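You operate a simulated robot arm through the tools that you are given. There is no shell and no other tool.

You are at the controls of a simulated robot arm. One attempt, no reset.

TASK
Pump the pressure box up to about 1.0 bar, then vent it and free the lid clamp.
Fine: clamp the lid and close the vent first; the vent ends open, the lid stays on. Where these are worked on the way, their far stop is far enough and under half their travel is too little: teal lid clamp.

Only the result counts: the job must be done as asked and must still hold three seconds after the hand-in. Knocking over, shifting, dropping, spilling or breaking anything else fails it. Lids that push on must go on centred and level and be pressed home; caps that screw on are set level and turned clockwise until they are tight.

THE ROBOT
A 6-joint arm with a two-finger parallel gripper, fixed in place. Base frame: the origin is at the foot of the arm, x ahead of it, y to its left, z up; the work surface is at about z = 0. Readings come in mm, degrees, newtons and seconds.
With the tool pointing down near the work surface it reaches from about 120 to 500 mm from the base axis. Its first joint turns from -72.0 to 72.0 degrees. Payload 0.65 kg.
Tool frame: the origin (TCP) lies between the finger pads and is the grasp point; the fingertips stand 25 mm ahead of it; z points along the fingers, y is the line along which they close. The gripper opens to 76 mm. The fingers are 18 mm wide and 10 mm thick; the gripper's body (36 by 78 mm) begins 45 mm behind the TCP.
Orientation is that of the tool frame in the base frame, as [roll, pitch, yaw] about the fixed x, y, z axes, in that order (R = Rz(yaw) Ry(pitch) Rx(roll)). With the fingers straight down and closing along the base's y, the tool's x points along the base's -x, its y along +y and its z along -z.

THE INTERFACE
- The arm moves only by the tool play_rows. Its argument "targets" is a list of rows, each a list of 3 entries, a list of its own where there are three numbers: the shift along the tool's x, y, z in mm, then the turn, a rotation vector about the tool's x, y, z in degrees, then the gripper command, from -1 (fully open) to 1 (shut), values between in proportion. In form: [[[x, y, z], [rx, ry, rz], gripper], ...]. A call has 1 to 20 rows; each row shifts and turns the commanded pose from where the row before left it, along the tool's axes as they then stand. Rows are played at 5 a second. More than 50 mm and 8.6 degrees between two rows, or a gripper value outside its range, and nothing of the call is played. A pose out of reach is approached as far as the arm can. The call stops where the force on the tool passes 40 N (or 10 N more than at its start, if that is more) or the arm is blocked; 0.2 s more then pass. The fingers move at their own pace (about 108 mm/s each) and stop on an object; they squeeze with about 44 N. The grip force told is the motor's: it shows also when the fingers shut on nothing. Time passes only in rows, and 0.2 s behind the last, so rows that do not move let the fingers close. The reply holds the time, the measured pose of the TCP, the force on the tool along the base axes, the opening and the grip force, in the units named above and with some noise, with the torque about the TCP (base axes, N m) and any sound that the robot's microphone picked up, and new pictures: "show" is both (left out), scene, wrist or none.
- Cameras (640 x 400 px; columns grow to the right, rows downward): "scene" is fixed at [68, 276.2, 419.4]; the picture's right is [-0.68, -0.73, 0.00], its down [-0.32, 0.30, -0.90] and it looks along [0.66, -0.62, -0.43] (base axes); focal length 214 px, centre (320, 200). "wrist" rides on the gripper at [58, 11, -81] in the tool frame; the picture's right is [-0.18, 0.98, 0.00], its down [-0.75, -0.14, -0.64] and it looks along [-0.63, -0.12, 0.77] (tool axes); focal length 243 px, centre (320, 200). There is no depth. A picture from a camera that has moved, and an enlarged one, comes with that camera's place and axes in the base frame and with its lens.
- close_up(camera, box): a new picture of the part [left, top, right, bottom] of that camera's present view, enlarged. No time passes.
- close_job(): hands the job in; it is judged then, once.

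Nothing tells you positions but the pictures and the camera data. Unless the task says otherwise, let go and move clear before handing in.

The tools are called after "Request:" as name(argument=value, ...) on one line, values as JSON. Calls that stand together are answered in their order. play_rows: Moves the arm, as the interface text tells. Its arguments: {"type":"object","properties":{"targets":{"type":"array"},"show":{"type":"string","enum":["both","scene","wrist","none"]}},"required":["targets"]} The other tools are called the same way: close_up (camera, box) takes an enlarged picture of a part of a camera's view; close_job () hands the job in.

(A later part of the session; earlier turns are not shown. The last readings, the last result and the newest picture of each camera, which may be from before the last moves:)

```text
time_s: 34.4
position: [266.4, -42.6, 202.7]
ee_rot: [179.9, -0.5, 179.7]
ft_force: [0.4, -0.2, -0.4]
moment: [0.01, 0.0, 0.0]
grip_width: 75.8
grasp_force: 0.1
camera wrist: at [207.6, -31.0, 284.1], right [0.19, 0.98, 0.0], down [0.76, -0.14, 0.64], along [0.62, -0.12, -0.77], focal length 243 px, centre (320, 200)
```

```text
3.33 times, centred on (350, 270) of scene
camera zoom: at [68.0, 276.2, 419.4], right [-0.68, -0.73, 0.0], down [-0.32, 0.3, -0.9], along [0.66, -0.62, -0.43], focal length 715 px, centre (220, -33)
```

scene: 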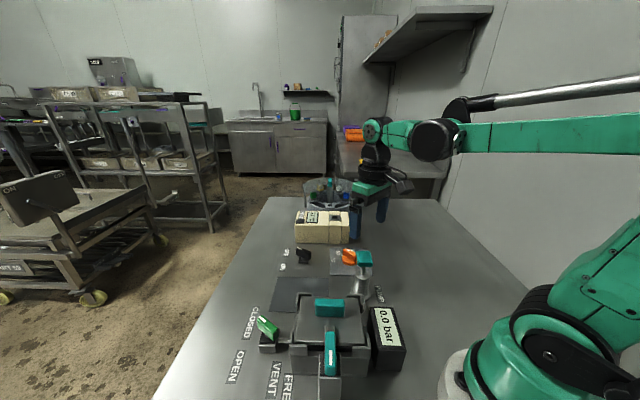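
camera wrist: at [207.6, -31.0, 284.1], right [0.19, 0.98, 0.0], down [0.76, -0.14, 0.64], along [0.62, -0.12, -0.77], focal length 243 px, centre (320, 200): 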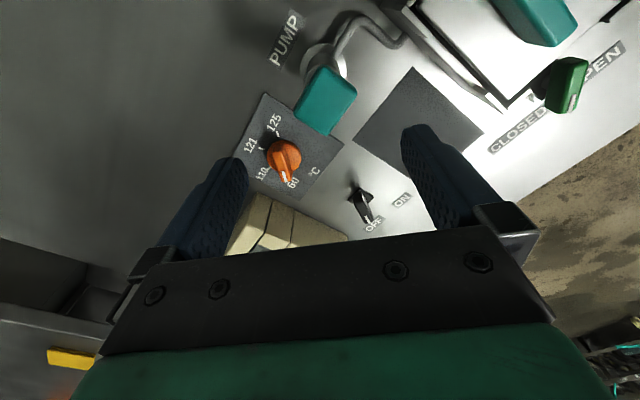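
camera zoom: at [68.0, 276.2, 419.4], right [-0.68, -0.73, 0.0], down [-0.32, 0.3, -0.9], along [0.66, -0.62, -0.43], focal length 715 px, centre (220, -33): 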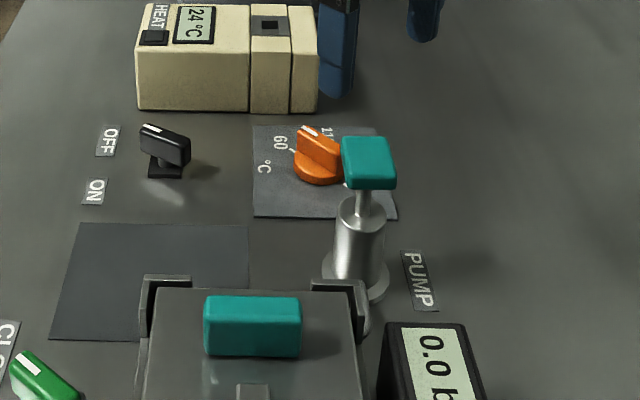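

The pump knob is a slab about 28 × 38 mm on a vertical rod at roughly (266,-38), top near z≈100–110. I'll shut the fingers, turn 45° to match it, and come down above it to measure.

Request:
play_rows(targets=[[[0, 4.6, 0], [0, 0, 0], 1], [[0, 0, 6], [0, 0, 7.5], 1], [[0, 0, 6], [0, 0, 7.5], 1], [[0, 0, 6], [0, 0, 7.5], 1], [[0, 0, 6], [0, 0, 7.5], 1], [[0, 0, 6], [0, 0, 7.5], 1], [[0, 0, 6], [0, 0, 7.5], 1], [[0, 0, 0], [0, 0, 0], 1]])

```text
time_s: 36.2
position: [264.9, -36.8, 166.1]
ee_rot: [-179.6, -0.4, 134.7]
ft_force: [-0.2, -1.5, 0.0]
moment: [0.02, 0.02, 0.01]
grip_width: 0.0
grasp_force: 23.5
camera wrist: at [231.7, 11.4, 248.5], right [0.83, 0.56, -0.01], down [0.44, -0.63, 0.64], along [0.35, -0.53, -0.77], focal length 243 px, centre (320, 200)
```

scene: 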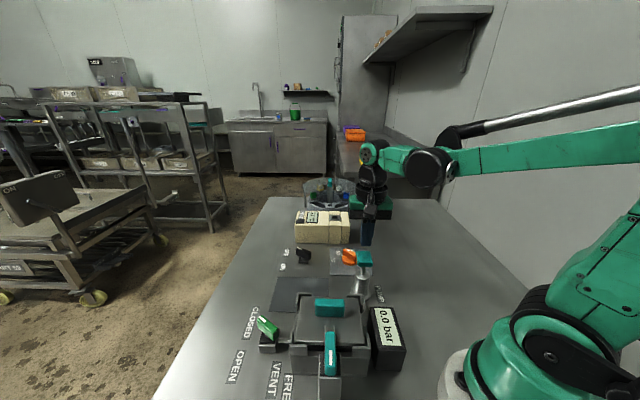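
wrist: 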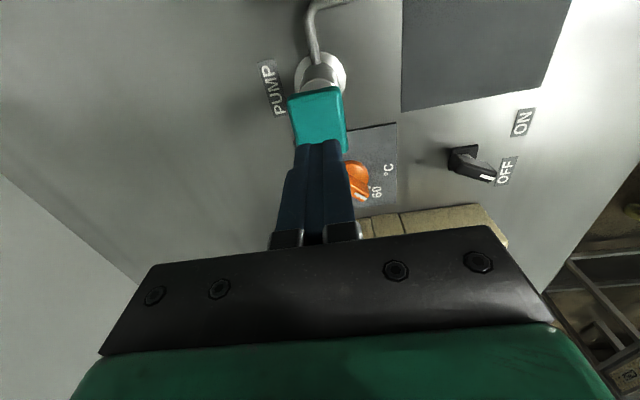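

Request:
close_up(camera="wrist", box=[256, 40, 416, 160])

Request:
close_up(camera="scene", box=[310, 210, 430, 310])

```text
3.33 times, centred on (336, 100) of wrist
camera zoom: at [231.7, 11.4, 248.5], right [0.83, 0.56, -0.01], down [0.44, -0.63, 0.64], along [0.35, -0.53, -0.77], focal length 809 px, centre (267, 533)
```

zoom: 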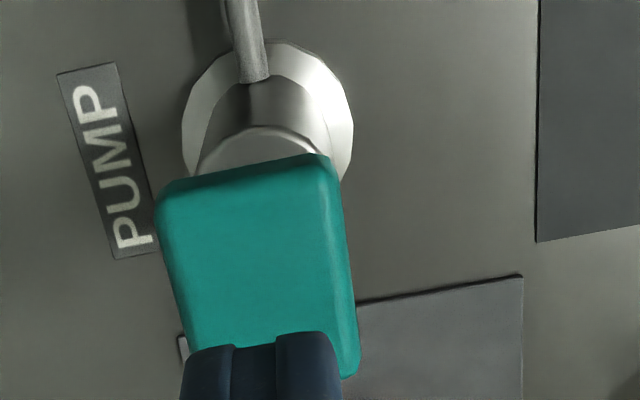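

```text
4.00 times, centred on (370, 260) of scene
camera zoom: at [68.0, 276.2, 419.4], right [-0.68, -0.73, 0.0], down [-0.32, 0.3, -0.9], along [0.66, -0.62, -0.43], focal length 858 px, centre (120, -40)
```

zoom: 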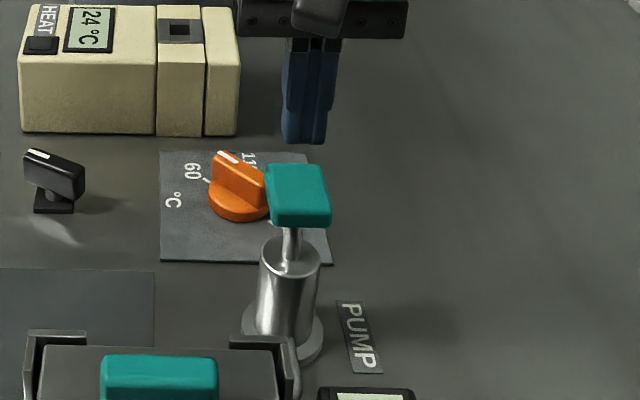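

The fingertips are over the knob's axis, and I put the knob top at z≈108. I'll descend slowly and press it while watching the force and the gauge.

Request:
play_rows(targets=[[[0, 0, 13], [0, 0, 0], 1], [[0, 0, 12], [0, 0, 0], 1], [[0, 0, 4], [0, 0, 0], 1], [[0, 0, 4], [0, 0, 0], 1], [[0, 0, 4], [0, 0, 0], 1]], show="scene")

```text
time_s: 37.4
position: [263.9, -37.8, 129.3]
ee_rot: [-179.7, -0.3, 134.8]
ft_force: [0.4, 1.6, 2.7]
moment: [-0.01, -0.04, 0.04]
grip_width: 0.2
grasp_force: 23.4
```

scene: 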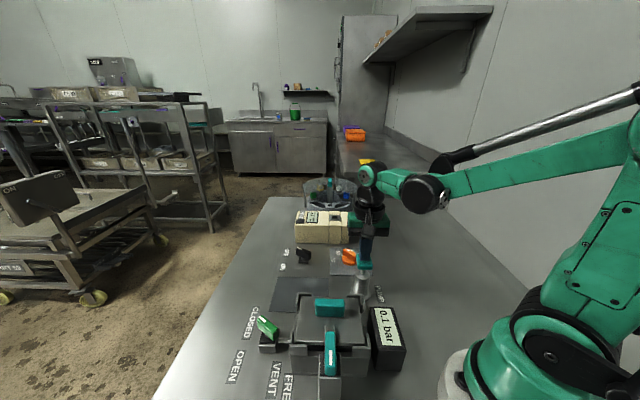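

Request:
close_up(camera="scene", box=[310, 220, 430, 380])

```text
2.50 times, centred on (370, 300) of scene
camera zoom: at [67.9, 276.2, 419.4], right [-0.68, -0.73, 0.0], down [-0.32, 0.3, -0.9], along [0.66, -0.62, -0.43], focal length 536 px, centre (195, -50)
```

zoom: 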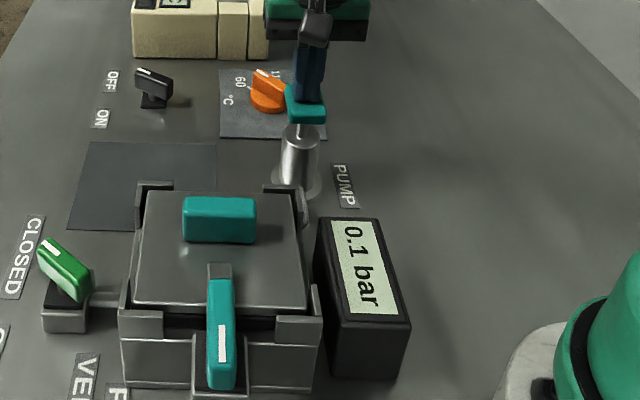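

The gauge already reads 0.1 bar with the knob partly pressed. I'll keep pressing in small steps.

Request:
play_rows(targets=[[[0, 0, 4], [0, 0, 0], 1], [[0, 0, 4], [0, 0, 0], 1], [[0, 0, 0], [0, 0, 0], 1]], show="scene")

```text
time_s: 38.2
position: [264.7, -38.4, 120.9]
ee_rot: [-179.7, -0.4, 134.9]
ft_force: [1.9, 1.4, 5.3]
moment: [0.03, -0.1, 0.03]
grip_width: 0.1
grasp_force: 23.9
```

scene: 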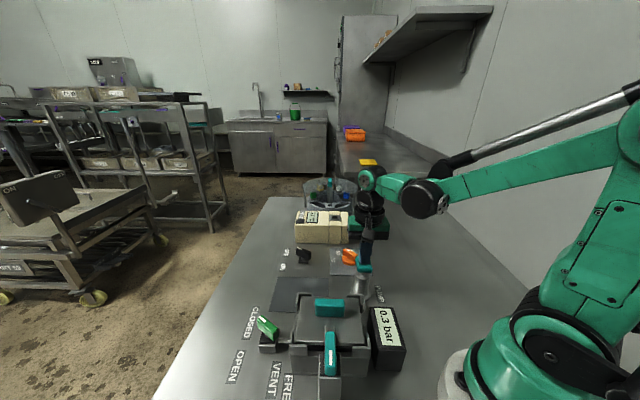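

Request:
play_rows(targets=[[[0, 0, 3], [0, 0, 0], 1], [[0, 0, 3], [0, 0, 0], 1], [[0, 0, 0], [0, 0, 0], 1]], show="scene")

Request:
close_up(camera="scene", box=[310, 220, 430, 380])

```text
time_s: 39.0
position: [264.1, -36.9, 114.8]
ee_rot: [-179.6, -0.5, 134.7]
ft_force: [-1.6, -2.1, 6.5]
moment: [-0.05, -0.01, -0.02]
grip_width: 0.0
grasp_force: 23.2
```

scene: 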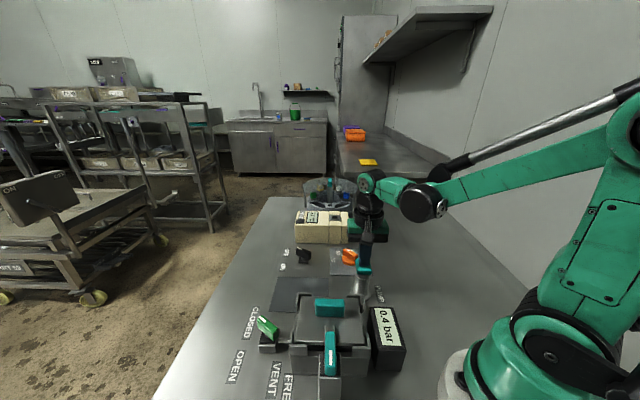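

```text
2.50 times, centred on (370, 300) of scene
camera zoom: at [67.9, 276.2, 419.4], right [-0.68, -0.73, 0.0], down [-0.32, 0.3, -0.9], along [0.66, -0.62, -0.43], focal length 536 px, centre (195, -50)
```

zoom: 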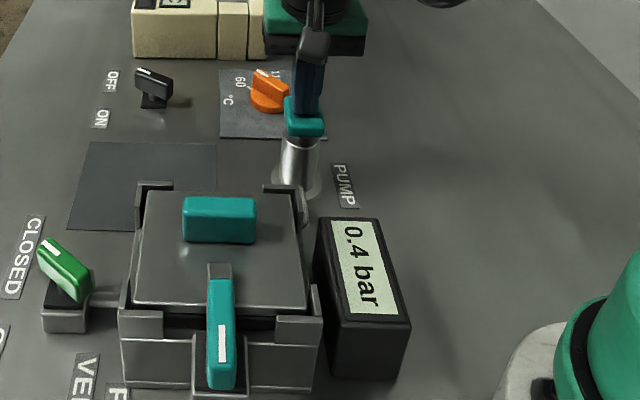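

Request:
play_rows(targets=[[[0, 0, 2], [0, 0, 0], 1], [[0, 0, 2], [0, 0, 0], 1], [[0, 0, 0], [0, 0, 0], 1]], show="none")

Request:
close_up(camera="scene", box=[310, 220, 430, 380])

```text
time_s: 39.8
position: [265.3, -36.8, 110.5]
ee_rot: [-179.7, -0.4, 134.7]
ft_force: [2.3, -1.3, 6.1]
moment: [-0.05, -0.12, -0.01]
grip_width: 0.3
grasp_force: 23.5
```

```text
2.50 times, centred on (370, 300) of scene
camera zoom: at [67.9, 276.2, 419.4], right [-0.68, -0.73, 0.0], down [-0.32, 0.3, -0.9], along [0.66, -0.62, -0.43], focal length 536 px, centre (195, -50)
```

zoom: 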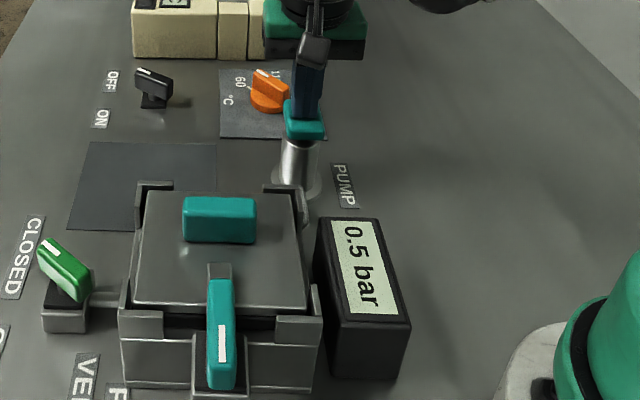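

It reads 0.5 bar after about 22 mm of stroke. I'll lift to see whether the knob springs back and whether the pressure holds.

Request:
play_rows(targets=[[[0, 0, -10], [0, 0, 0], 1], [[0, 0, -15], [0, 0, 0], 1], [[0, 0, -10], [0, 0, 0], 1], [[0, 0, 0], [0, 0, 0], 1]], show="none")

Request:
close_up(camera="scene", box=[310, 220, 430, 380])

```text
time_s: 40.8
position: [264.9, -37.3, 147.8]
ee_rot: [-179.7, -0.4, 134.8]
ft_force: [-0.3, 0.2, 0.4]
moment: [0.0, -0.01, -0.01]
grip_width: 0.0
grasp_force: 23.4
```

```text
2.50 times, centred on (370, 300) of scene
camera zoom: at [68.0, 276.2, 419.4], right [-0.68, -0.73, 0.0], down [-0.32, 0.3, -0.9], along [0.66, -0.62, -0.43], focal length 536 px, centre (195, -50)
```

zoom: 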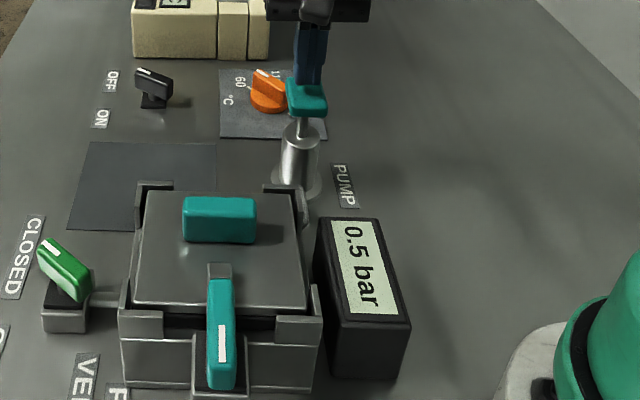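

It springs back and holds 0.5 bar. I'll do a second stroke in steps, stopping at 1.0.

Request:
play_rows(targets=[[[0, 0, 10], [0, 0, 0], 1], [[0, 0, 8], [0, 0, 0], 1], [[0, 0, 5], [0, 0, 0], 1], [[0, 0, 5], [0, 0, 0], 1], [[0, 0, 0], [0, 0, 0], 1]], show="none")

Request:
close_up(camera="scene", box=[310, 220, 430, 380])

```text
time_s: 42.0
position: [263.4, -36.7, 120.2]
ee_rot: [-179.7, -0.4, 134.8]
ft_force: [2.2, 1.5, 5.4]
moment: [-0.01, -0.07, 0.02]
grip_width: 0.2
grasp_force: 23.6
```

```text
2.50 times, centred on (370, 300) of scene
camera zoom: at [67.9, 276.2, 419.4], right [-0.68, -0.73, 0.0], down [-0.32, 0.3, -0.9], along [0.66, -0.62, -0.43], focal length 536 px, centre (195, -50)
```

zoom: 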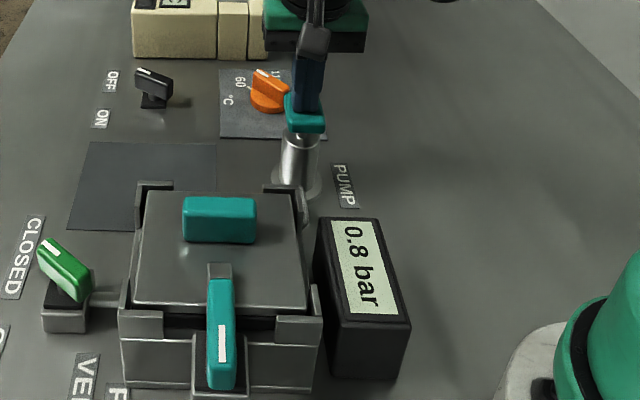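

Request:
play_rows(targets=[[[0, 0, 3], [0, 0, 0], 1], [[0, 0, 3], [0, 0, 0], 1], [[0, 0, 0], [0, 0, 0], 1]], show="none")

Request:
close_up(camera="scene", box=[360, 290, 420, 380])

```text
time_s: 42.8
position: [264.3, -37.5, 113.3]
ee_rot: [-179.6, -0.5, 134.8]
ft_force: [2.1, 1.3, 6.9]
moment: [0.02, -0.07, 0.08]
grip_width: 0.0
grasp_force: 23.8
```

```text
4.44 times, centred on (390, 335) of scene
camera zoom: at [67.9, 276.2, 419.4], right [-0.68, -0.73, 0.0], down [-0.32, 0.3, -0.9], along [0.66, -0.62, -0.43], focal length 953 px, centre (9, -400)
```

zoom: 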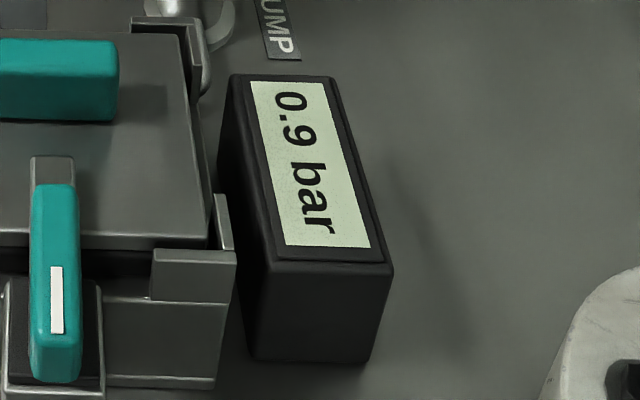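

Request:
play_rows(targets=[[[0, 0, 1.2], [0, 0, 0], 1], [[0, 0, 0], [0, 0, 0], 1]], show="none")

Request:
close_up(camera="scene", box=[360, 290, 420, 380])

```text
time_s: 43.4
position: [263.6, -38.6, 112.4]
ee_rot: [-179.6, -0.5, 134.8]
ft_force: [0.1, 2.8, 7.6]
moment: [0.04, -0.07, 0.04]
grip_width: 0.0
grasp_force: 23.8
```

```text
4.44 times, centred on (390, 335) of scene
camera zoom: at [67.9, 276.2, 419.4], right [-0.68, -0.73, 0.0], down [-0.32, 0.3, -0.9], along [0.66, -0.62, -0.43], focal length 953 px, centre (9, -400)
```

zoom: 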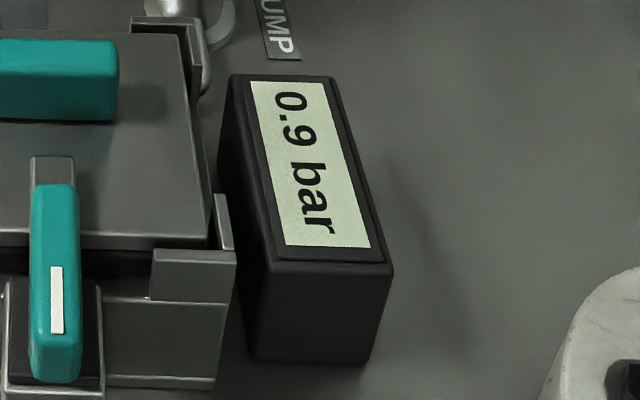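

Request:
play_rows(targets=[[[0, 0, 1.2], [0, 0, 0], 1], [[0, 0, 0], [0, 0, 0], 1]], show="none")

Request:
close_up(camera="scene", box=[360, 290, 420, 380])

```text
time_s: 44.0
position: [264.9, -36.3, 110.5]
ee_rot: [-179.5, -0.4, 134.8]
ft_force: [-2.5, 0.4, 7.0]
moment: [-0.03, 0.07, -0.01]
grip_width: 0.0
grasp_force: 24.1
```

```text
4.44 times, centred on (390, 335) of scene
camera zoom: at [67.9, 276.2, 419.4], right [-0.68, -0.73, 0.0], down [-0.32, 0.3, -0.9], along [0.66, -0.62, -0.43], focal length 953 px, centre (9, -400)
```

zoom: 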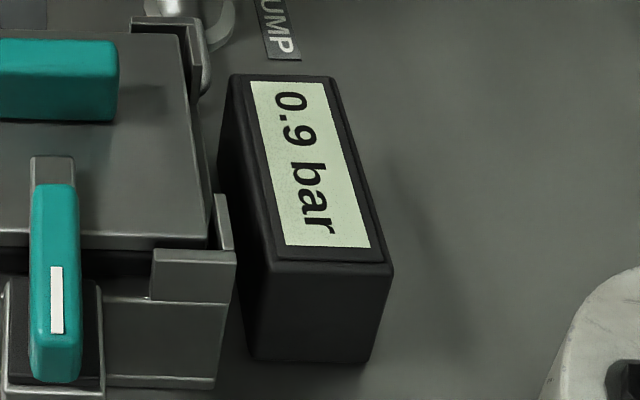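

Request:
play_rows(targets=[[[0, 0, 1.2], [0, 0, 0], 1], [[0, 0, 0], [0, 0, 0], 1]], show="none")

Request:
close_up(camera="scene", box=[360, 290, 420, 380])

```text
time_s: 44.6
position: [265.0, -37.6, 109.4]
ee_rot: [-179.6, -0.4, 134.8]
ft_force: [-0.5, -1.1, 7.5]
moment: [-0.1, -0.03, -0.03]
grip_width: 0.0
grasp_force: 23.5
```

```text
4.44 times, centred on (390, 335) of scene
camera zoom: at [67.9, 276.2, 419.4], right [-0.68, -0.73, 0.0], down [-0.32, 0.3, -0.9], along [0.66, -0.62, -0.43], focal length 953 px, centre (9, -400)
```

zoom: 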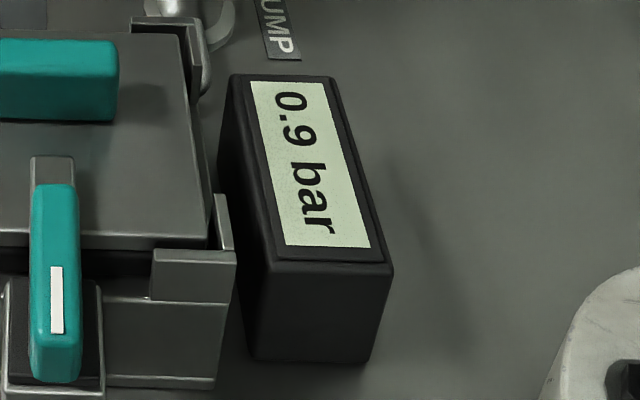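

Request:
play_rows(targets=[[[0, 0, 1.5], [0, 0, 0], 1], [[0, 0, 0], [0, 0, 0], 1]], show="none")

Request:
close_up(camera="scene", box=[310, 220, 430, 380])

```text
time_s: 45.2
position: [264.8, -37.0, 107.4]
ee_rot: [-179.5, -0.4, 134.7]
ft_force: [-11.1, -8.2, 29.9]
moment: [-0.25, 0.13, -0.05]
grip_width: 0.0
grasp_force: 23.9
```

```text
2.50 times, centred on (370, 300) of scene
camera zoom: at [67.9, 276.2, 419.4], right [-0.68, -0.73, 0.0], down [-0.32, 0.3, -0.9], along [0.66, -0.62, -0.43], focal length 536 px, centre (195, -50)
```

zoom: 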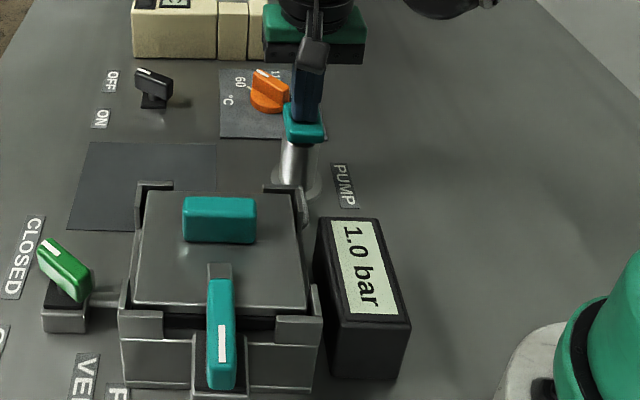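

The knob is at its bottom stop and the gauge has just turned to 1.0 bar, so the true value is probably a little under. I'll lift, check that it holds, then add a tiny stroke to centre it.

Request:
play_rows(targets=[[[0, 0, -12], [0, 0, 0], 1], [[0, 0, -15], [0, 0, 0], 1], [[0, 0, -5], [0, 0, 0], 1], [[0, 0, 0], [0, 0, 0], 1]], show="none")

Request:
close_up(camera="scene", box=[310, 220, 430, 380])

```text
time_s: 46.2
position: [266.0, -36.6, 140.3]
ee_rot: [-179.7, -0.3, 134.8]
ft_force: [-0.4, -0.3, 0.3]
moment: [0.01, -0.03, 0.0]
grip_width: 0.0
grasp_force: 23.4
```

```text
2.50 times, centred on (370, 300) of scene
camera zoom: at [68.0, 276.2, 419.4], right [-0.68, -0.73, 0.0], down [-0.32, 0.3, -0.9], along [0.66, -0.62, -0.43], focal length 536 px, centre (195, -50)
```

zoom: 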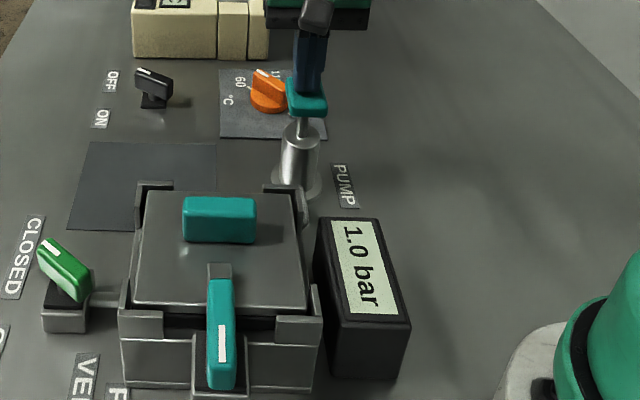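

Request:
play_rows(targets=[[[0, 0, 5], [0, 0, 0], 1], [[0, 0, 2], [0, 0, 0], 1], [[0, 0, 1.5], [0, 0, 0], 1], [[0, 0, 0], [0, 0, 0], 1]], show="none")

Request:
close_up(camera="scene", box=[310, 220, 430, 380])

```text
time_s: 47.2
position: [266.2, -35.6, 131.1]
ee_rot: [-179.7, -0.4, 134.8]
ft_force: [1.3, -0.9, 2.0]
moment: [0.01, -0.04, 0.01]
grip_width: 0.2
grasp_force: 23.9
```

```text
2.50 times, centred on (370, 300) of scene
camera zoom: at [67.9, 276.2, 419.4], right [-0.68, -0.73, 0.0], down [-0.32, 0.3, -0.9], along [0.66, -0.62, -0.43], focal length 536 px, centre (195, -50)
```

zoom: 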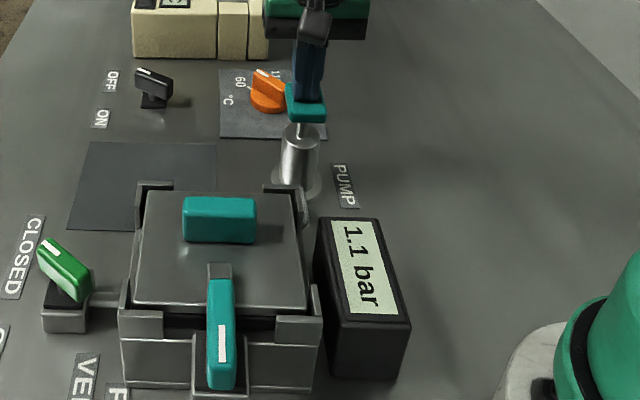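

The gauge now reads 1.1, higher than I expected from such a small stroke. I'll back off the knob and read it again at rest, in case it lags or drifts.

Request:
play_rows(targets=[[[0, 0, -10], [0, 0, 0], 1], [[0, 0, 0], [0, 0, 0], 1]], show="none")

Request:
close_up(camera="scene", box=[360, 290, 420, 380])

```text
time_s: 47.8
position: [263.8, -35.7, 140.9]
ee_rot: [-179.7, -0.3, 134.9]
ft_force: [-0.1, -0.5, 0.1]
moment: [0.02, 0.02, -0.02]
grip_width: 0.0
grasp_force: 23.3
```

```text
4.44 times, centred on (390, 335) of scene
camera zoom: at [68.0, 276.2, 419.4], right [-0.68, -0.73, 0.0], down [-0.32, 0.3, -0.9], along [0.66, -0.62, -0.43], focal length 953 px, centre (9, -400)
```

zoom: 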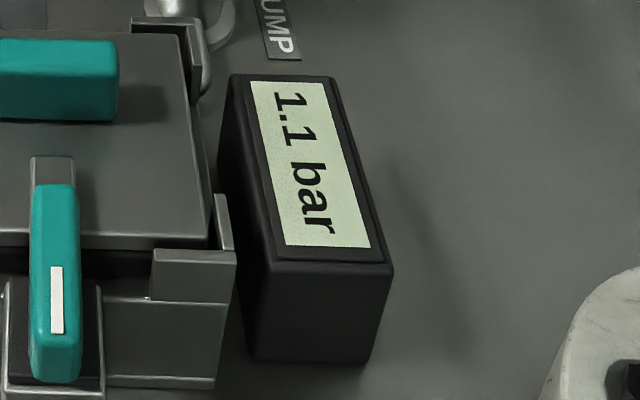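

Request:
play_rows(targets=[[[0, 0, -20], [0, 0, 0], 1], [[0, 0, -20], [0, 0, 0], 1], [[0, 0, 0], [0, 0, 0], 1], [[0, 0, 0], [0, 0, 0], 1], [[0, 0, 0], [0, 0, 0], 1], [[0, 0, 0], [0, 0, 0], 1], [[0, 0, 0], [0, 0, 0], 1], [[0, 0, 0], [0, 0, 0], 1], [[0, 0, 0], [0, 0, 0], 1], [[0, 0, 0], [0, 0, 0], 1]], show="none")

Request:
close_up(camera="scene", box=[360, 290, 420, 380])

```text
time_s: 50.0
position: [265.1, -37.5, 181.0]
ee_rot: [-179.6, -0.4, 134.8]
ft_force: [-0.5, -0.6, -0.3]
moment: [0.01, 0.05, 0.04]
grip_width: 0.0
grasp_force: 23.9
```

```text
4.44 times, centred on (390, 335) of scene
camera zoom: at [68.0, 276.2, 419.4], right [-0.68, -0.73, 0.0], down [-0.32, 0.3, -0.9], along [0.66, -0.62, -0.43], focal length 953 px, centre (9, -400)
```

zoom: 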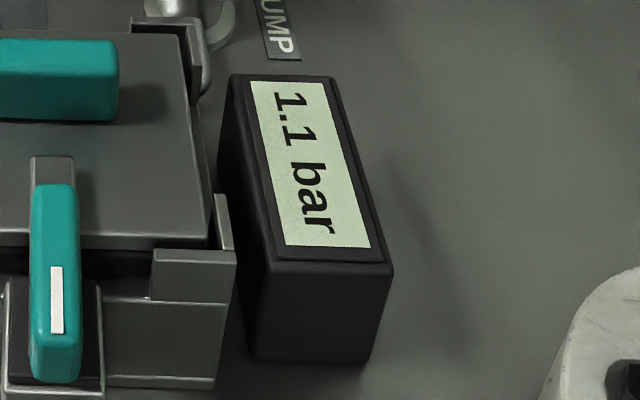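

The pressure holds steady at about 1.05–1.1 bar with no leak, so I'll stop pumping here. Next I go back to the vent handle to open it.

Request:
play_rows(targets=[[[24, 36, 0], [0, 0, 0], 1], [[24, 36, 0], [0, 0, 0], 1], [[24, 36, 0], [0, 0, 0], 1], [[24, 36, 0], [0, 0, 0], 1], [[24, 36, 0], [0, 0, 0], 0.5], [[0, 0, 0], [0, 0, -7.4], -0.1], [[0, 0, 0], [0, 0, -7.4], -0.1], [[0, 0, 0], [0, 0, -7.4], -0.1], [[0, 0, 0], [0, 0, -7.4], -0.1], [[0, 0, 0], [0, 0, -7.4], -0.1], [[0, 0, 0], [0, 0, -7.4], -0.1], [[0, 0, 0], [0, 0, -7.4], -0.1], [[0, 0, 0], [0, 0, 0], -0.1]])

Request:
close_up(camera="wrist", box=[240, 20, 400, 150])

```text
time_s: 52.8
position: [308.6, 174.5, 181.4]
ee_rot: [179.9, -0.5, -173.2]
ft_force: [0.8, -0.5, 0.2]
moment: [0.01, -0.02, -0.06]
grip_width: 41.8
grasp_force: 0.0
camera wrist: at [248.6, 178.5, 263.0], right [0.07, 1.0, 0.0], down [0.77, -0.05, 0.64], along [0.63, -0.04, -0.77], focal length 243 px, centre (320, 200)
```

scene: 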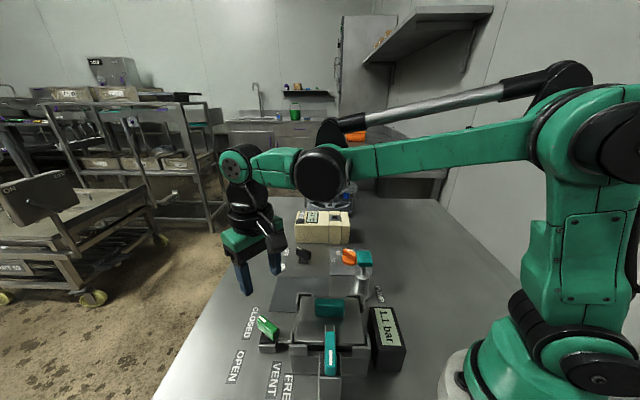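
wrist: 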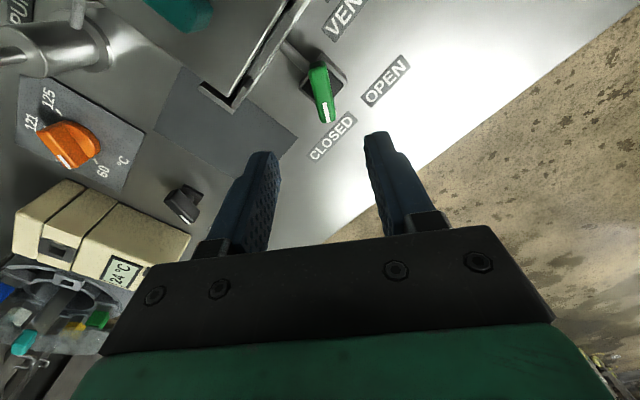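

```text
3.08 times, centred on (320, 85) of wrist
camera zoom: at [248.6, 178.5, 263.0], right [0.07, 1.0, 0.0], down [0.77, -0.05, 0.64], along [0.63, -0.04, -0.77], focal length 746 px, centre (320, 554)
```

zoom: 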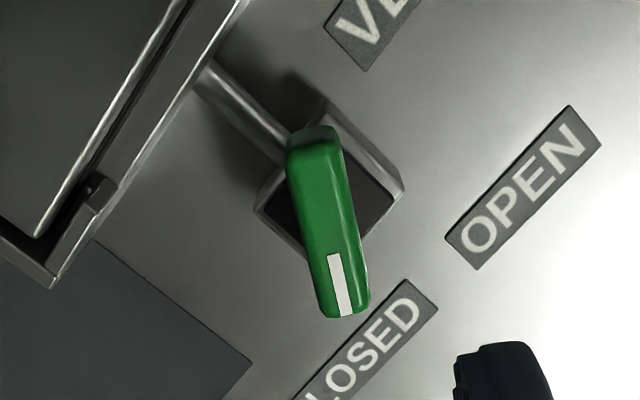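

The vent handle lies at about 8°, nearly aligned, with its pivot about 2 mm to +y. I'll descend and grip it.

Request:
play_rows(targets=[[[-1, 2, 30], [0, 0, -1.5], -0.1], [[0, 0, 30], [0, 0, 0], -0.1], [[0, 0, 30], [0, 0, 0], -0.1], [[0, 0, 15], [0, 0, 0], -0.1], [[0, 0, 13], [0, 0, 0], -0.1], [[0, 0, 0], [0, 0, 0], 0.2], [[0, 0, 0], [0, 0, 0], 0.5], [[0, 0, 0], [0, 0, 0], 1], [[0, 0, 0], [0, 0, 0], 1]], show="wrist")

```text
time_s: 54.8
position: [309.0, 175.3, 63.4]
ee_rot: [179.9, -0.5, -171.9]
ft_force: [1.7, -0.6, -13.0]
moment: [-0.07, -0.07, 0.57]
grip_width: 15.0
grasp_force: 33.8
camera wrist: at [247.7, 178.8, 145.1], right [0.04, 1.0, 0.0], down [0.77, -0.03, 0.64], along [0.64, -0.03, -0.77], focal length 243 px, centre (320, 200)
```

wrist: 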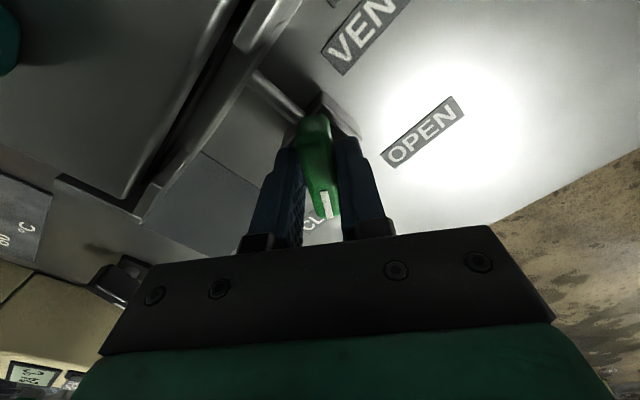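

Request:
play_rows(targets=[[[0, 0, 0], [0, 0, -4], 1], [[0, 0, 0], [0, 0, -4], 1], [[0, 0, 0], [0, 0, -4], 1], [[0, 0, 0], [0, 0, 0], 1]], show="none")

```text
time_s: 55.8
position: [307.2, 175.8, 64.4]
ee_rot: [179.9, -0.7, -159.9]
ft_force: [-13.4, -24.4, 10.7]
moment: [-0.51, 0.24, -0.08]
grip_width: 14.8
grasp_force: 33.8
```

Request:
play_rows(targets=[[[0.8, -1.0, 0], [0, 0, 0], 1], [[0, 0, 0], [0, 0, -4], 1], [[0, 0, 0], [0, 0, -4], 1], [[0, 0, 0], [0, 0, -4], 1], [[0, 0, 0], [0, 0, 0], 1]], show="none")

Request:
close_up(camera="scene", box=[220, 270, 420, 395])

```text
time_s: 57.0
position: [308.9, 175.1, 64.4]
ee_rot: [179.8, -0.4, -147.8]
ft_force: [4.7, -20.3, 21.0]
moment: [-0.29, -0.61, -0.02]
grip_width: 14.7
grasp_force: 34.4
```

```text
3.20 times, centred on (320, 332) of scene
camera zoom: at [67.9, 276.1, 419.4], right [-0.68, -0.73, 0.0], down [-0.32, 0.3, -0.9], along [0.66, -0.62, -0.43], focal length 686 px, centre (320, -224)
```

zoom: 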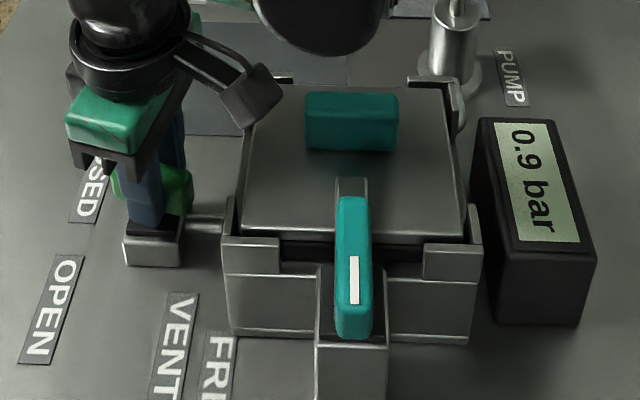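

The vent is bleeding and the gauge is down to 0.9 bar. I'll keep turning it toward OPEN.

Request:
play_rows(targets=[[[0.4, -0.9, 0.3], [0, 0, 0], 1], [[0, 0, 0], [0, 0, -4], 1], [[0, 0, 0], [0, 0, -4], 1], [[0, 0, 0], [0, 0, -4], 1], [[0, 0, 0], [0, 0, 0], 1]], show="none")

Request:
play_rows(targets=[[[0, 0, 0], [0, 0, -4], 1], [[0, 0, 0], [0, 0, -4], 1], [[0, 0, 0], [0, 0, 0], 1]], show="none")

```text
time_s: 57.6
position: [309.6, 174.7, 63.5]
ee_rot: [179.7, -0.3, -144.5]
ft_force: [-1.4, -2.4, 11.1]
moment: [0.09, -0.65, 0.01]
grip_width: 15.0
grasp_force: 34.1
stopped in row 3: the force on the tool passed its limit at 42 N (the readings are from after the stop); the commanded pose is now the measured one
```

```text
time_s: 58.4
position: [309.1, 175.5, 63.5]
ee_rot: [179.8, -0.3, -136.5]
ft_force: [0.1, -2.5, 25.1]
moment: [-0.4, -0.21, -0.05]
grip_width: 14.9
grasp_force: 34.3
```

Request:
play_rows(targets=[[[0, 0, -0.3], [0, 0, -4], 1], [[0, 0, 0], [0, 0, -4], 1], [[0, 0, 0], [0, 0, -4], 1], [[0, 0, 0], [0, 0, 0], 1]], show="none")

Request:
play_rows(targets=[[[0, 0, 0], [0, 0, -4], 1], [[0, 0, 0], [0, 0, -4], 1], [[0, 0, 0], [0, 0, 0], 1]], show="none")

```text
time_s: 59.4
position: [309.1, 174.9, 62.2]
ee_rot: [179.8, -0.2, -124.7]
ft_force: [25.9, -15.1, -5.8]
moment: [-0.32, -0.08, -0.07]
grip_width: 14.9
grasp_force: 34.7
```

```text
time_s: 60.1
position: [310.2, 173.5, 62.9]
ee_rot: [179.9, -0.3, -116.8]
ft_force: [0.2, -2.4, 7.5]
moment: [0.55, -0.34, -0.02]
grip_width: 15.0
grasp_force: 34.5
stopped in row 3: the force on the tool passed its limit at 42 N (the readings are from after the stop); the commanded pose is now the measured one
```

Request:
play_rows(targets=[[[0, 0, 0], [0, 0, -4], 1], [[0, 0, 0], [0, 0, -4], 1], [[0, 0, 0], [0, 0, 0], 1]], show="none")

Request:
close_up(camera="scene", box=[220, 270, 420, 395])

```text
time_s: 60.9
position: [310.0, 173.7, 63.0]
ee_rot: [179.9, -0.3, -108.6]
ft_force: [5.8, -3.6, 11.4]
moment: [0.13, -0.33, -0.03]
grip_width: 14.6
grasp_force: 34.5
```

```text
3.20 times, centred on (320, 332) of scene
camera zoom: at [67.9, 276.1, 419.4], right [-0.68, -0.73, 0.0], down [-0.32, 0.3, -0.9], along [0.66, -0.62, -0.43], focal length 686 px, centre (320, -224)
```

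zoom: 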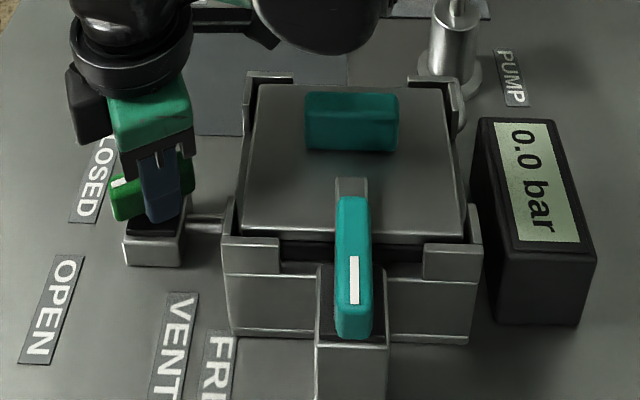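

The gauge is back at 0.0 bar. I'll carry the vent on to its OPEN stop.

Request:
play_rows(targets=[[[0, 0, 0], [0, 0, -4], 1], [[0, 0, 0], [0, 0, -4], 1], [[0, 0, 0], [0, 0, 0], 1]], show="none")

Request:
play_rows(targets=[[[0, 0, 0], [0, 0, -3], 1], [[0, 0, 0], [0, 0, -3], 1], [[0, 0, 0], [0, 0, 0], 1]], show="wrist")

```text
time_s: 61.7
position: [310.8, 174.4, 63.1]
ee_rot: [180.0, -0.3, -100.8]
ft_force: [16.8, -10.7, 13.7]
moment: [0.01, -0.28, -0.02]
grip_width: 15.0
grasp_force: 34.5
```

```text
time_s: 62.4
position: [311.4, 173.4, 63.5]
ee_rot: [179.8, -0.2, -95.0]
ft_force: [0.7, 1.2, 9.0]
moment: [0.15, -0.01, -0.9]
grip_width: 15.9
grasp_force: 35.3
stopped in row 3: the force on the tool passed its limit at 41 N (the readings are from after the stop); the commanded pose is now the measured one
camera wrist: at [293.6, 116.8, 144.3], right [-0.96, 0.27, 0.0], down [0.21, 0.74, 0.64], along [0.17, 0.62, -0.77], focal length 243 px, centre (320, 200)
```

wrist: 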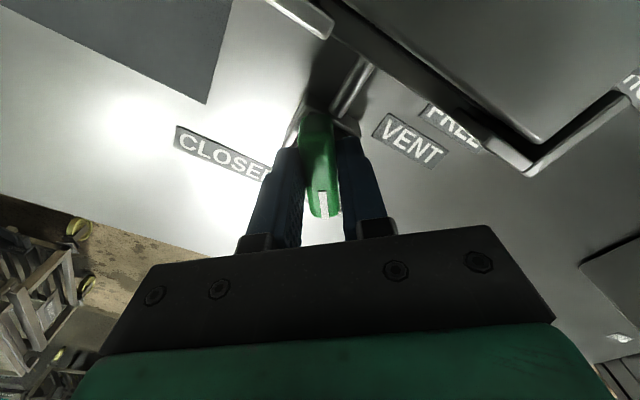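

The vent is at its OPEN stop (-0.9 N·m). I'll ease off, release, lift, and go back over the clamp.

Request:
play_rows(targets=[[[0, 0, 0], [0, 0, 3], 1], [[0, 0, 0], [0, 0, 0], 0.5], [[0, 0, 0], [0, 0, 0], 0], [[0, 0, -20], [0, 0, 0], 0], [[0, 0, -40], [0, 0, 0], -0.1], [[0, 0, -40], [0, 0, 0], -1], [[0, 0, -40], [0, 0, 0], -1], [[0, 0, 0], [0, 0, 0], -1]])

Request:
close_up(camera="scene", box=[220, 270, 420, 395])

```text
time_s: 64.2
position: [311.9, 174.4, 202.9]
ee_rot: [179.8, -0.3, -97.8]
ft_force: [0.6, 0.2, 0.0]
moment: [0.03, 0.0, -0.01]
grip_width: 76.0
grasp_force: 0.1
camera wrist: at [291.4, 118.3, 284.9], right [-0.95, 0.32, 0.0], down [0.24, 0.73, 0.64], along [0.2, 0.61, -0.77], focal length 243 px, centre (320, 200)
```

scene: 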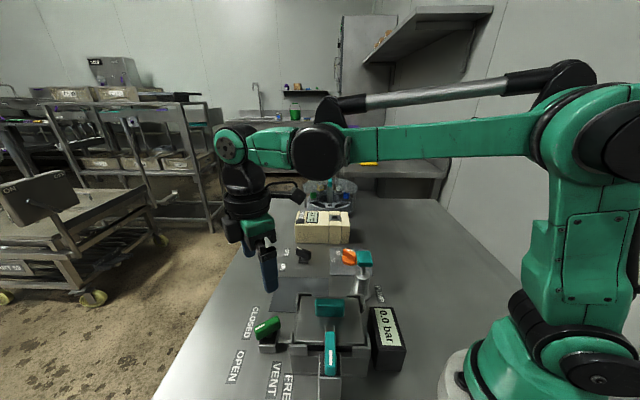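
wrist: 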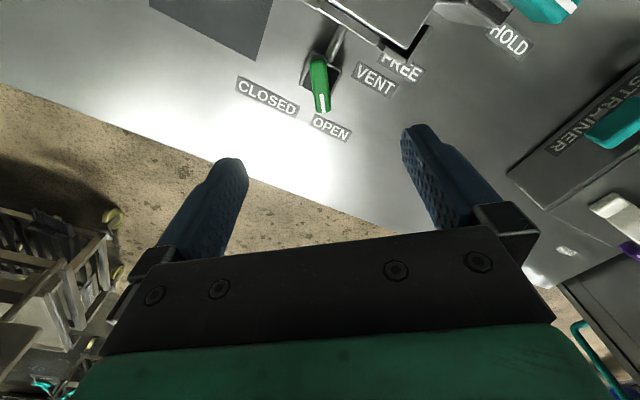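

```text
3.20 times, centred on (320, 332) of scene
camera zoom: at [67.9, 276.2, 419.4], right [-0.68, -0.73, 0.0], down [-0.32, 0.3, -0.9], along [0.66, -0.62, -0.43], focal length 686 px, centre (320, -224)
```

zoom: 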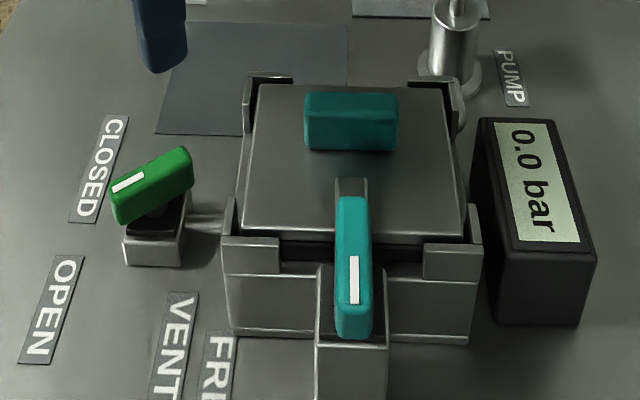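

The vent is open at 0.0 bar and the lid is on. Now I move back over the clamp to free it.

Request:
play_rows(targets=[[[14.1, 41.9, 0], [0, 0, 0], -1], [[14.1, 41.9, 0], [0, 0, 0], -1], [[14.1, 41.9, 0], [0, 0, 0], -1], [[0, 0, 0], [0, 0, -7.8], -1], [[0, 0, 0], [0, 0, -7.8], -1], [[0, 0, 0], [0, 0, -7.8], -1], [[0, 0, 0], [0, 0, -7.8], -1], [[0, 0, 0], [0, 0, -7.8], -1], [[0, 0, 0], [0, 0, -7.8], -1], [[0, 0, 0], [0, 0, -7.8], -1], [[0, 0, 20], [0, 0, 0], -1], [[0, 0, 20], [0, 0, 0], -1], [[0, 0, 0], [0, 0, 0], -1]])

Request:
close_up(camera="wrist", box=[240, 40, 400, 180])

```text
time_s: 67.0
position: [181.3, 148.3, 161.6]
ee_rot: [179.7, -0.1, -43.2]
ft_force: [-1.0, -0.3, 0.0]
moment: [-0.03, 0.01, -0.02]
grip_width: 76.4
grasp_force: 0.0
camera wrist: at [214.4, 101.7, 243.9], right [-0.81, -0.59, 0.01], down [-0.45, 0.62, 0.64], along [-0.38, 0.52, -0.77], focal length 243 px, centre (320, 200)
```

scene: 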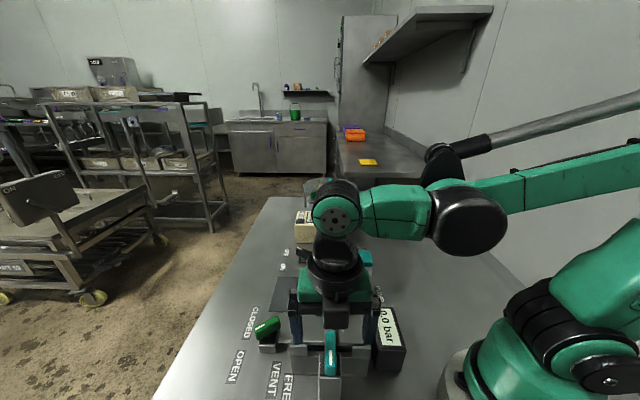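
wrist: 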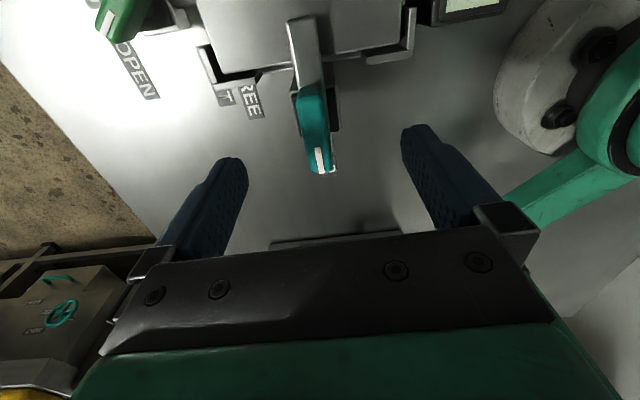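

```text
2.86 times, centred on (320, 110) of wrist
camera zoom: at [214.4, 101.7, 243.9], right [-0.81, -0.59, 0.01], down [-0.45, 0.62, 0.64], along [-0.38, 0.52, -0.77], focal length 693 px, centre (320, 457)
```

zoom: 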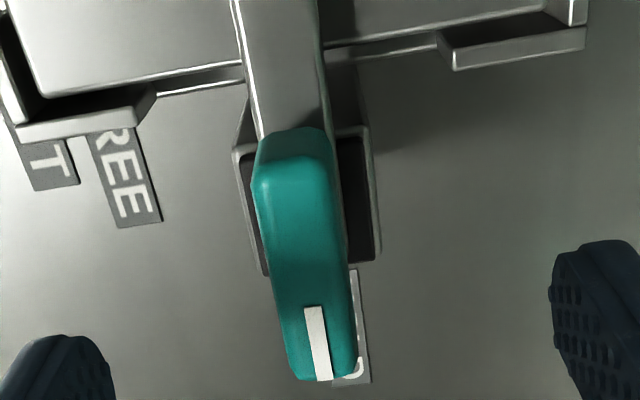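

Request:
play_rows(targets=[[[1.5, -2.6, 15], [0, 0, 0], -0.4], [[0, 0, 15], [0, 0, 0], -0.2], [[0, 0, 7.5], [0, 0, 0], -0.1], [[0, 0, 0], [0, 0, 0], 0.3], [[0, 0, 0], [0, 0, 0], 0.5], [[0, 0, 0], [0, 0, 0], 1], [[0, 0, 0], [0, 0, 0], 1]], show="wrist")

```text
time_s: 68.6
position: [182.9, 149.4, 125.0]
ee_rot: [179.5, 0.1, -43.3]
ft_force: [-11.9, -12.2, -1.5]
moment: [0.2, -0.13, -0.62]
grip_width: 15.1
grasp_force: 34.7
camera wrist: at [216.5, 102.6, 206.6], right [-0.81, -0.59, 0.01], down [-0.45, 0.62, 0.64], along [-0.38, 0.51, -0.77], focal length 243 px, centre (320, 200)
```

wrist: 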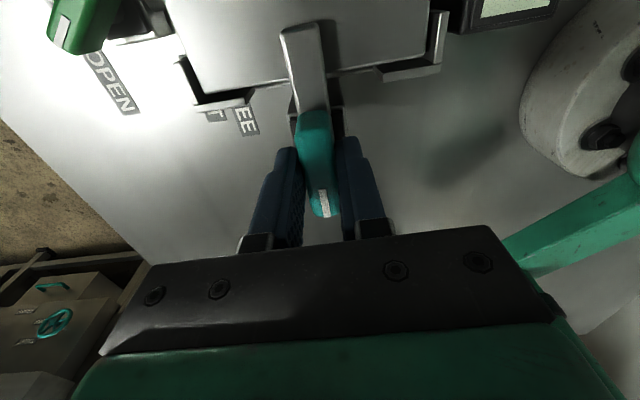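

The clamp is gripped. I'll turn it clockwise toward FREE with small trims.

Request:
play_rows(targets=[[[0, 0.8, 0], [0, 0, 0], 1], [[0, 0, 0], [0, 0, 4], 1], [[0, 0, 0], [0, 0, 4], 1], [[0, 0, 0], [0, 0, 4], 1], [[0, 0, 0], [0, 0, 0], 1]], show="none")

```text
time_s: 69.8
position: [181.8, 149.7, 126.6]
ee_rot: [179.7, -0.1, -55.2]
ft_force: [-14.8, 4.9, -20.8]
moment: [0.59, -0.19, -0.02]
grip_width: 14.7
grasp_force: 34.4
```

Request:
play_rows(targets=[[[-0.7, 0.5, 0.3], [0, 0, 0], 1], [[0, 0, 0], [0, 0, 4], 1], [[0, 0, 0], [0, 0, 4], 1], [[0, 0, 0], [0, 0, 4], 1], [[0, 0, 0], [0, 0, 0], 1]], show="none")

```text
time_s: 71.0
position: [181.3, 149.9, 125.1]
ee_rot: [179.7, -0.1, -67.3]
ft_force: [-10.1, -1.1, 23.3]
moment: [0.02, -0.45, 0.01]
grip_width: 14.8
grasp_force: 34.0
```

Request:
play_rows(targets=[[[-0.2, 0.6, -0.2], [0, 0, 0], 1], [[0, 0, 0], [0, 0, 4], 1], [[0, 0, 0], [0, 0, 4], 1], [[0, 0, 0], [0, 0, 4], 1], [[0, 0, 0], [0, 0, 4], 1], [[0, 0, 0], [0, 0, 0], 1]], show="none")

```text
time_s: 72.4
position: [181.0, 149.7, 126.3]
ee_rot: [179.9, -0.3, -83.4]
ft_force: [25.9, -5.9, -22.3]
moment: [-0.04, -0.47, -0.03]
grip_width: 14.8
grasp_force: 34.2
```

Request:
play_rows(targets=[[[0.3, -1.2, 0.2], [0, 0, 0], 1], [[0, 0, 0], [0, 0, 4], 1], [[0, 0, 0], [0, 0, 4], 1], [[0, 0, 0], [0, 0, 4], 1], [[0, 0, 0], [0, 0, 0], 1]], show="none")

```text
time_s: 73.6
position: [180.6, 150.6, 126.8]
ee_rot: [179.5, -0.4, -95.3]
ft_force: [-22.0, -15.5, 15.0]
moment: [-0.54, -0.31, 0.03]
grip_width: 15.2
grasp_force: 34.3
```

Request:
play_rows(targets=[[[0.5, 0.6, 0], [0, 0, 0], 1], [[0, 0, 0], [0, 0, 4], 1], [[0, 0, 0], [0, 0, 4], 1], [[0, 0, 0], [0, 0, 4], 1], [[0, 0, 0], [0, 0, 0], 1]], show="none")

```text
time_s: 74.8
position: [181.4, 149.5, 125.8]
ee_rot: [179.6, -0.1, -107.2]
ft_force: [-27.9, 27.0, -10.6]
moment: [-0.42, -0.17, 0.01]
grip_width: 14.8
grasp_force: 34.2
```

Request:
play_rows(targets=[[[-0.5, 0.8, 0], [0, 0, 0], 1], [[-0.3, 0.6, 0], [0, 0, 0], 1], [[0, 0, 0], [0, 0, 4], 1], [[0, 0, 0], [0, 0, 4], 1], [[0, 0, 0], [0, 0, 0], 1]], show="none")

```text
time_s: 76.0
position: [182.0, 150.2, 126.1]
ee_rot: [179.9, -0.4, -115.4]
ft_force: [-0.1, 4.3, 23.5]
moment: [-0.17, -0.02, -0.01]
grip_width: 14.9
grasp_force: 34.5
```

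Request:
play_rows(targets=[[[0, 0, 0], [0, 0, 4], 1], [[0, 0, 0], [0, 0, 4], 1], [[0, 0, 0], [0, 0, 4], 1], [[0, 0, 0], [0, 0, 0], 1]], show="none")

Request:
play_rows(targets=[[[0, 0, 0], [0, 0, 3], 1], [[0, 0, 0], [0, 0, 3], 1], [[0, 0, 0], [0, 0, 0], 1]], show="wrist")

```text
time_s: 77.0
position: [180.9, 149.5, 125.7]
ee_rot: [179.9, -0.4, -127.4]
ft_force: [-4.2, -13.8, 7.2]
moment: [0.39, -0.32, -0.01]
grip_width: 15.0
grasp_force: 34.4
```

```text
time_s: 77.8
position: [180.6, 150.2, 124.7]
ee_rot: [180.0, -0.4, -133.3]
ft_force: [-2.9, -16.9, 6.6]
moment: [-0.11, 0.07, 0.02]
grip_width: 15.1
grasp_force: 35.0
camera wrist: at [132.0, 115.6, 206.7], right [-0.59, 0.81, 0.0], down [0.62, 0.45, 0.64], along [0.52, 0.37, -0.77], focal length 243 px, centre (320, 200)
```

wrist: 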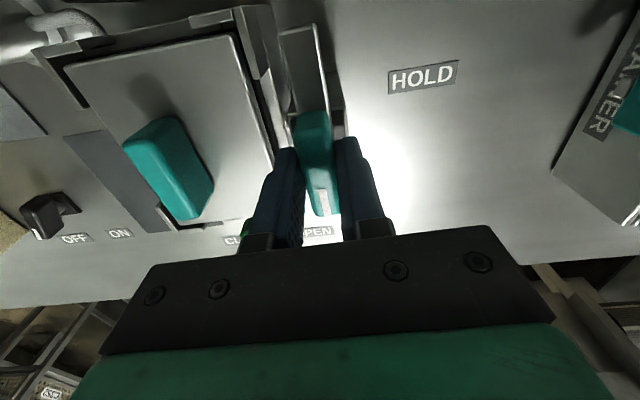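

Request:
play_rows(targets=[[[0.5, -0.4, 0], [0, 0, 2], 1], [[0, 0, 0], [0, 0, 2], 1], [[0, 0, 0], [0, 0, 2], 1], [[0, 0, 0], [0, 0, 0], 1]], show="none")

```text
time_s: 78.8
position: [181.4, 151.1, 126.6]
ee_rot: [-180.0, -0.2, -139.2]
ft_force: [10.6, 4.0, -19.9]
moment: [0.24, -0.38, 0.73]
grip_width: 15.7
grasp_force: 34.8
```

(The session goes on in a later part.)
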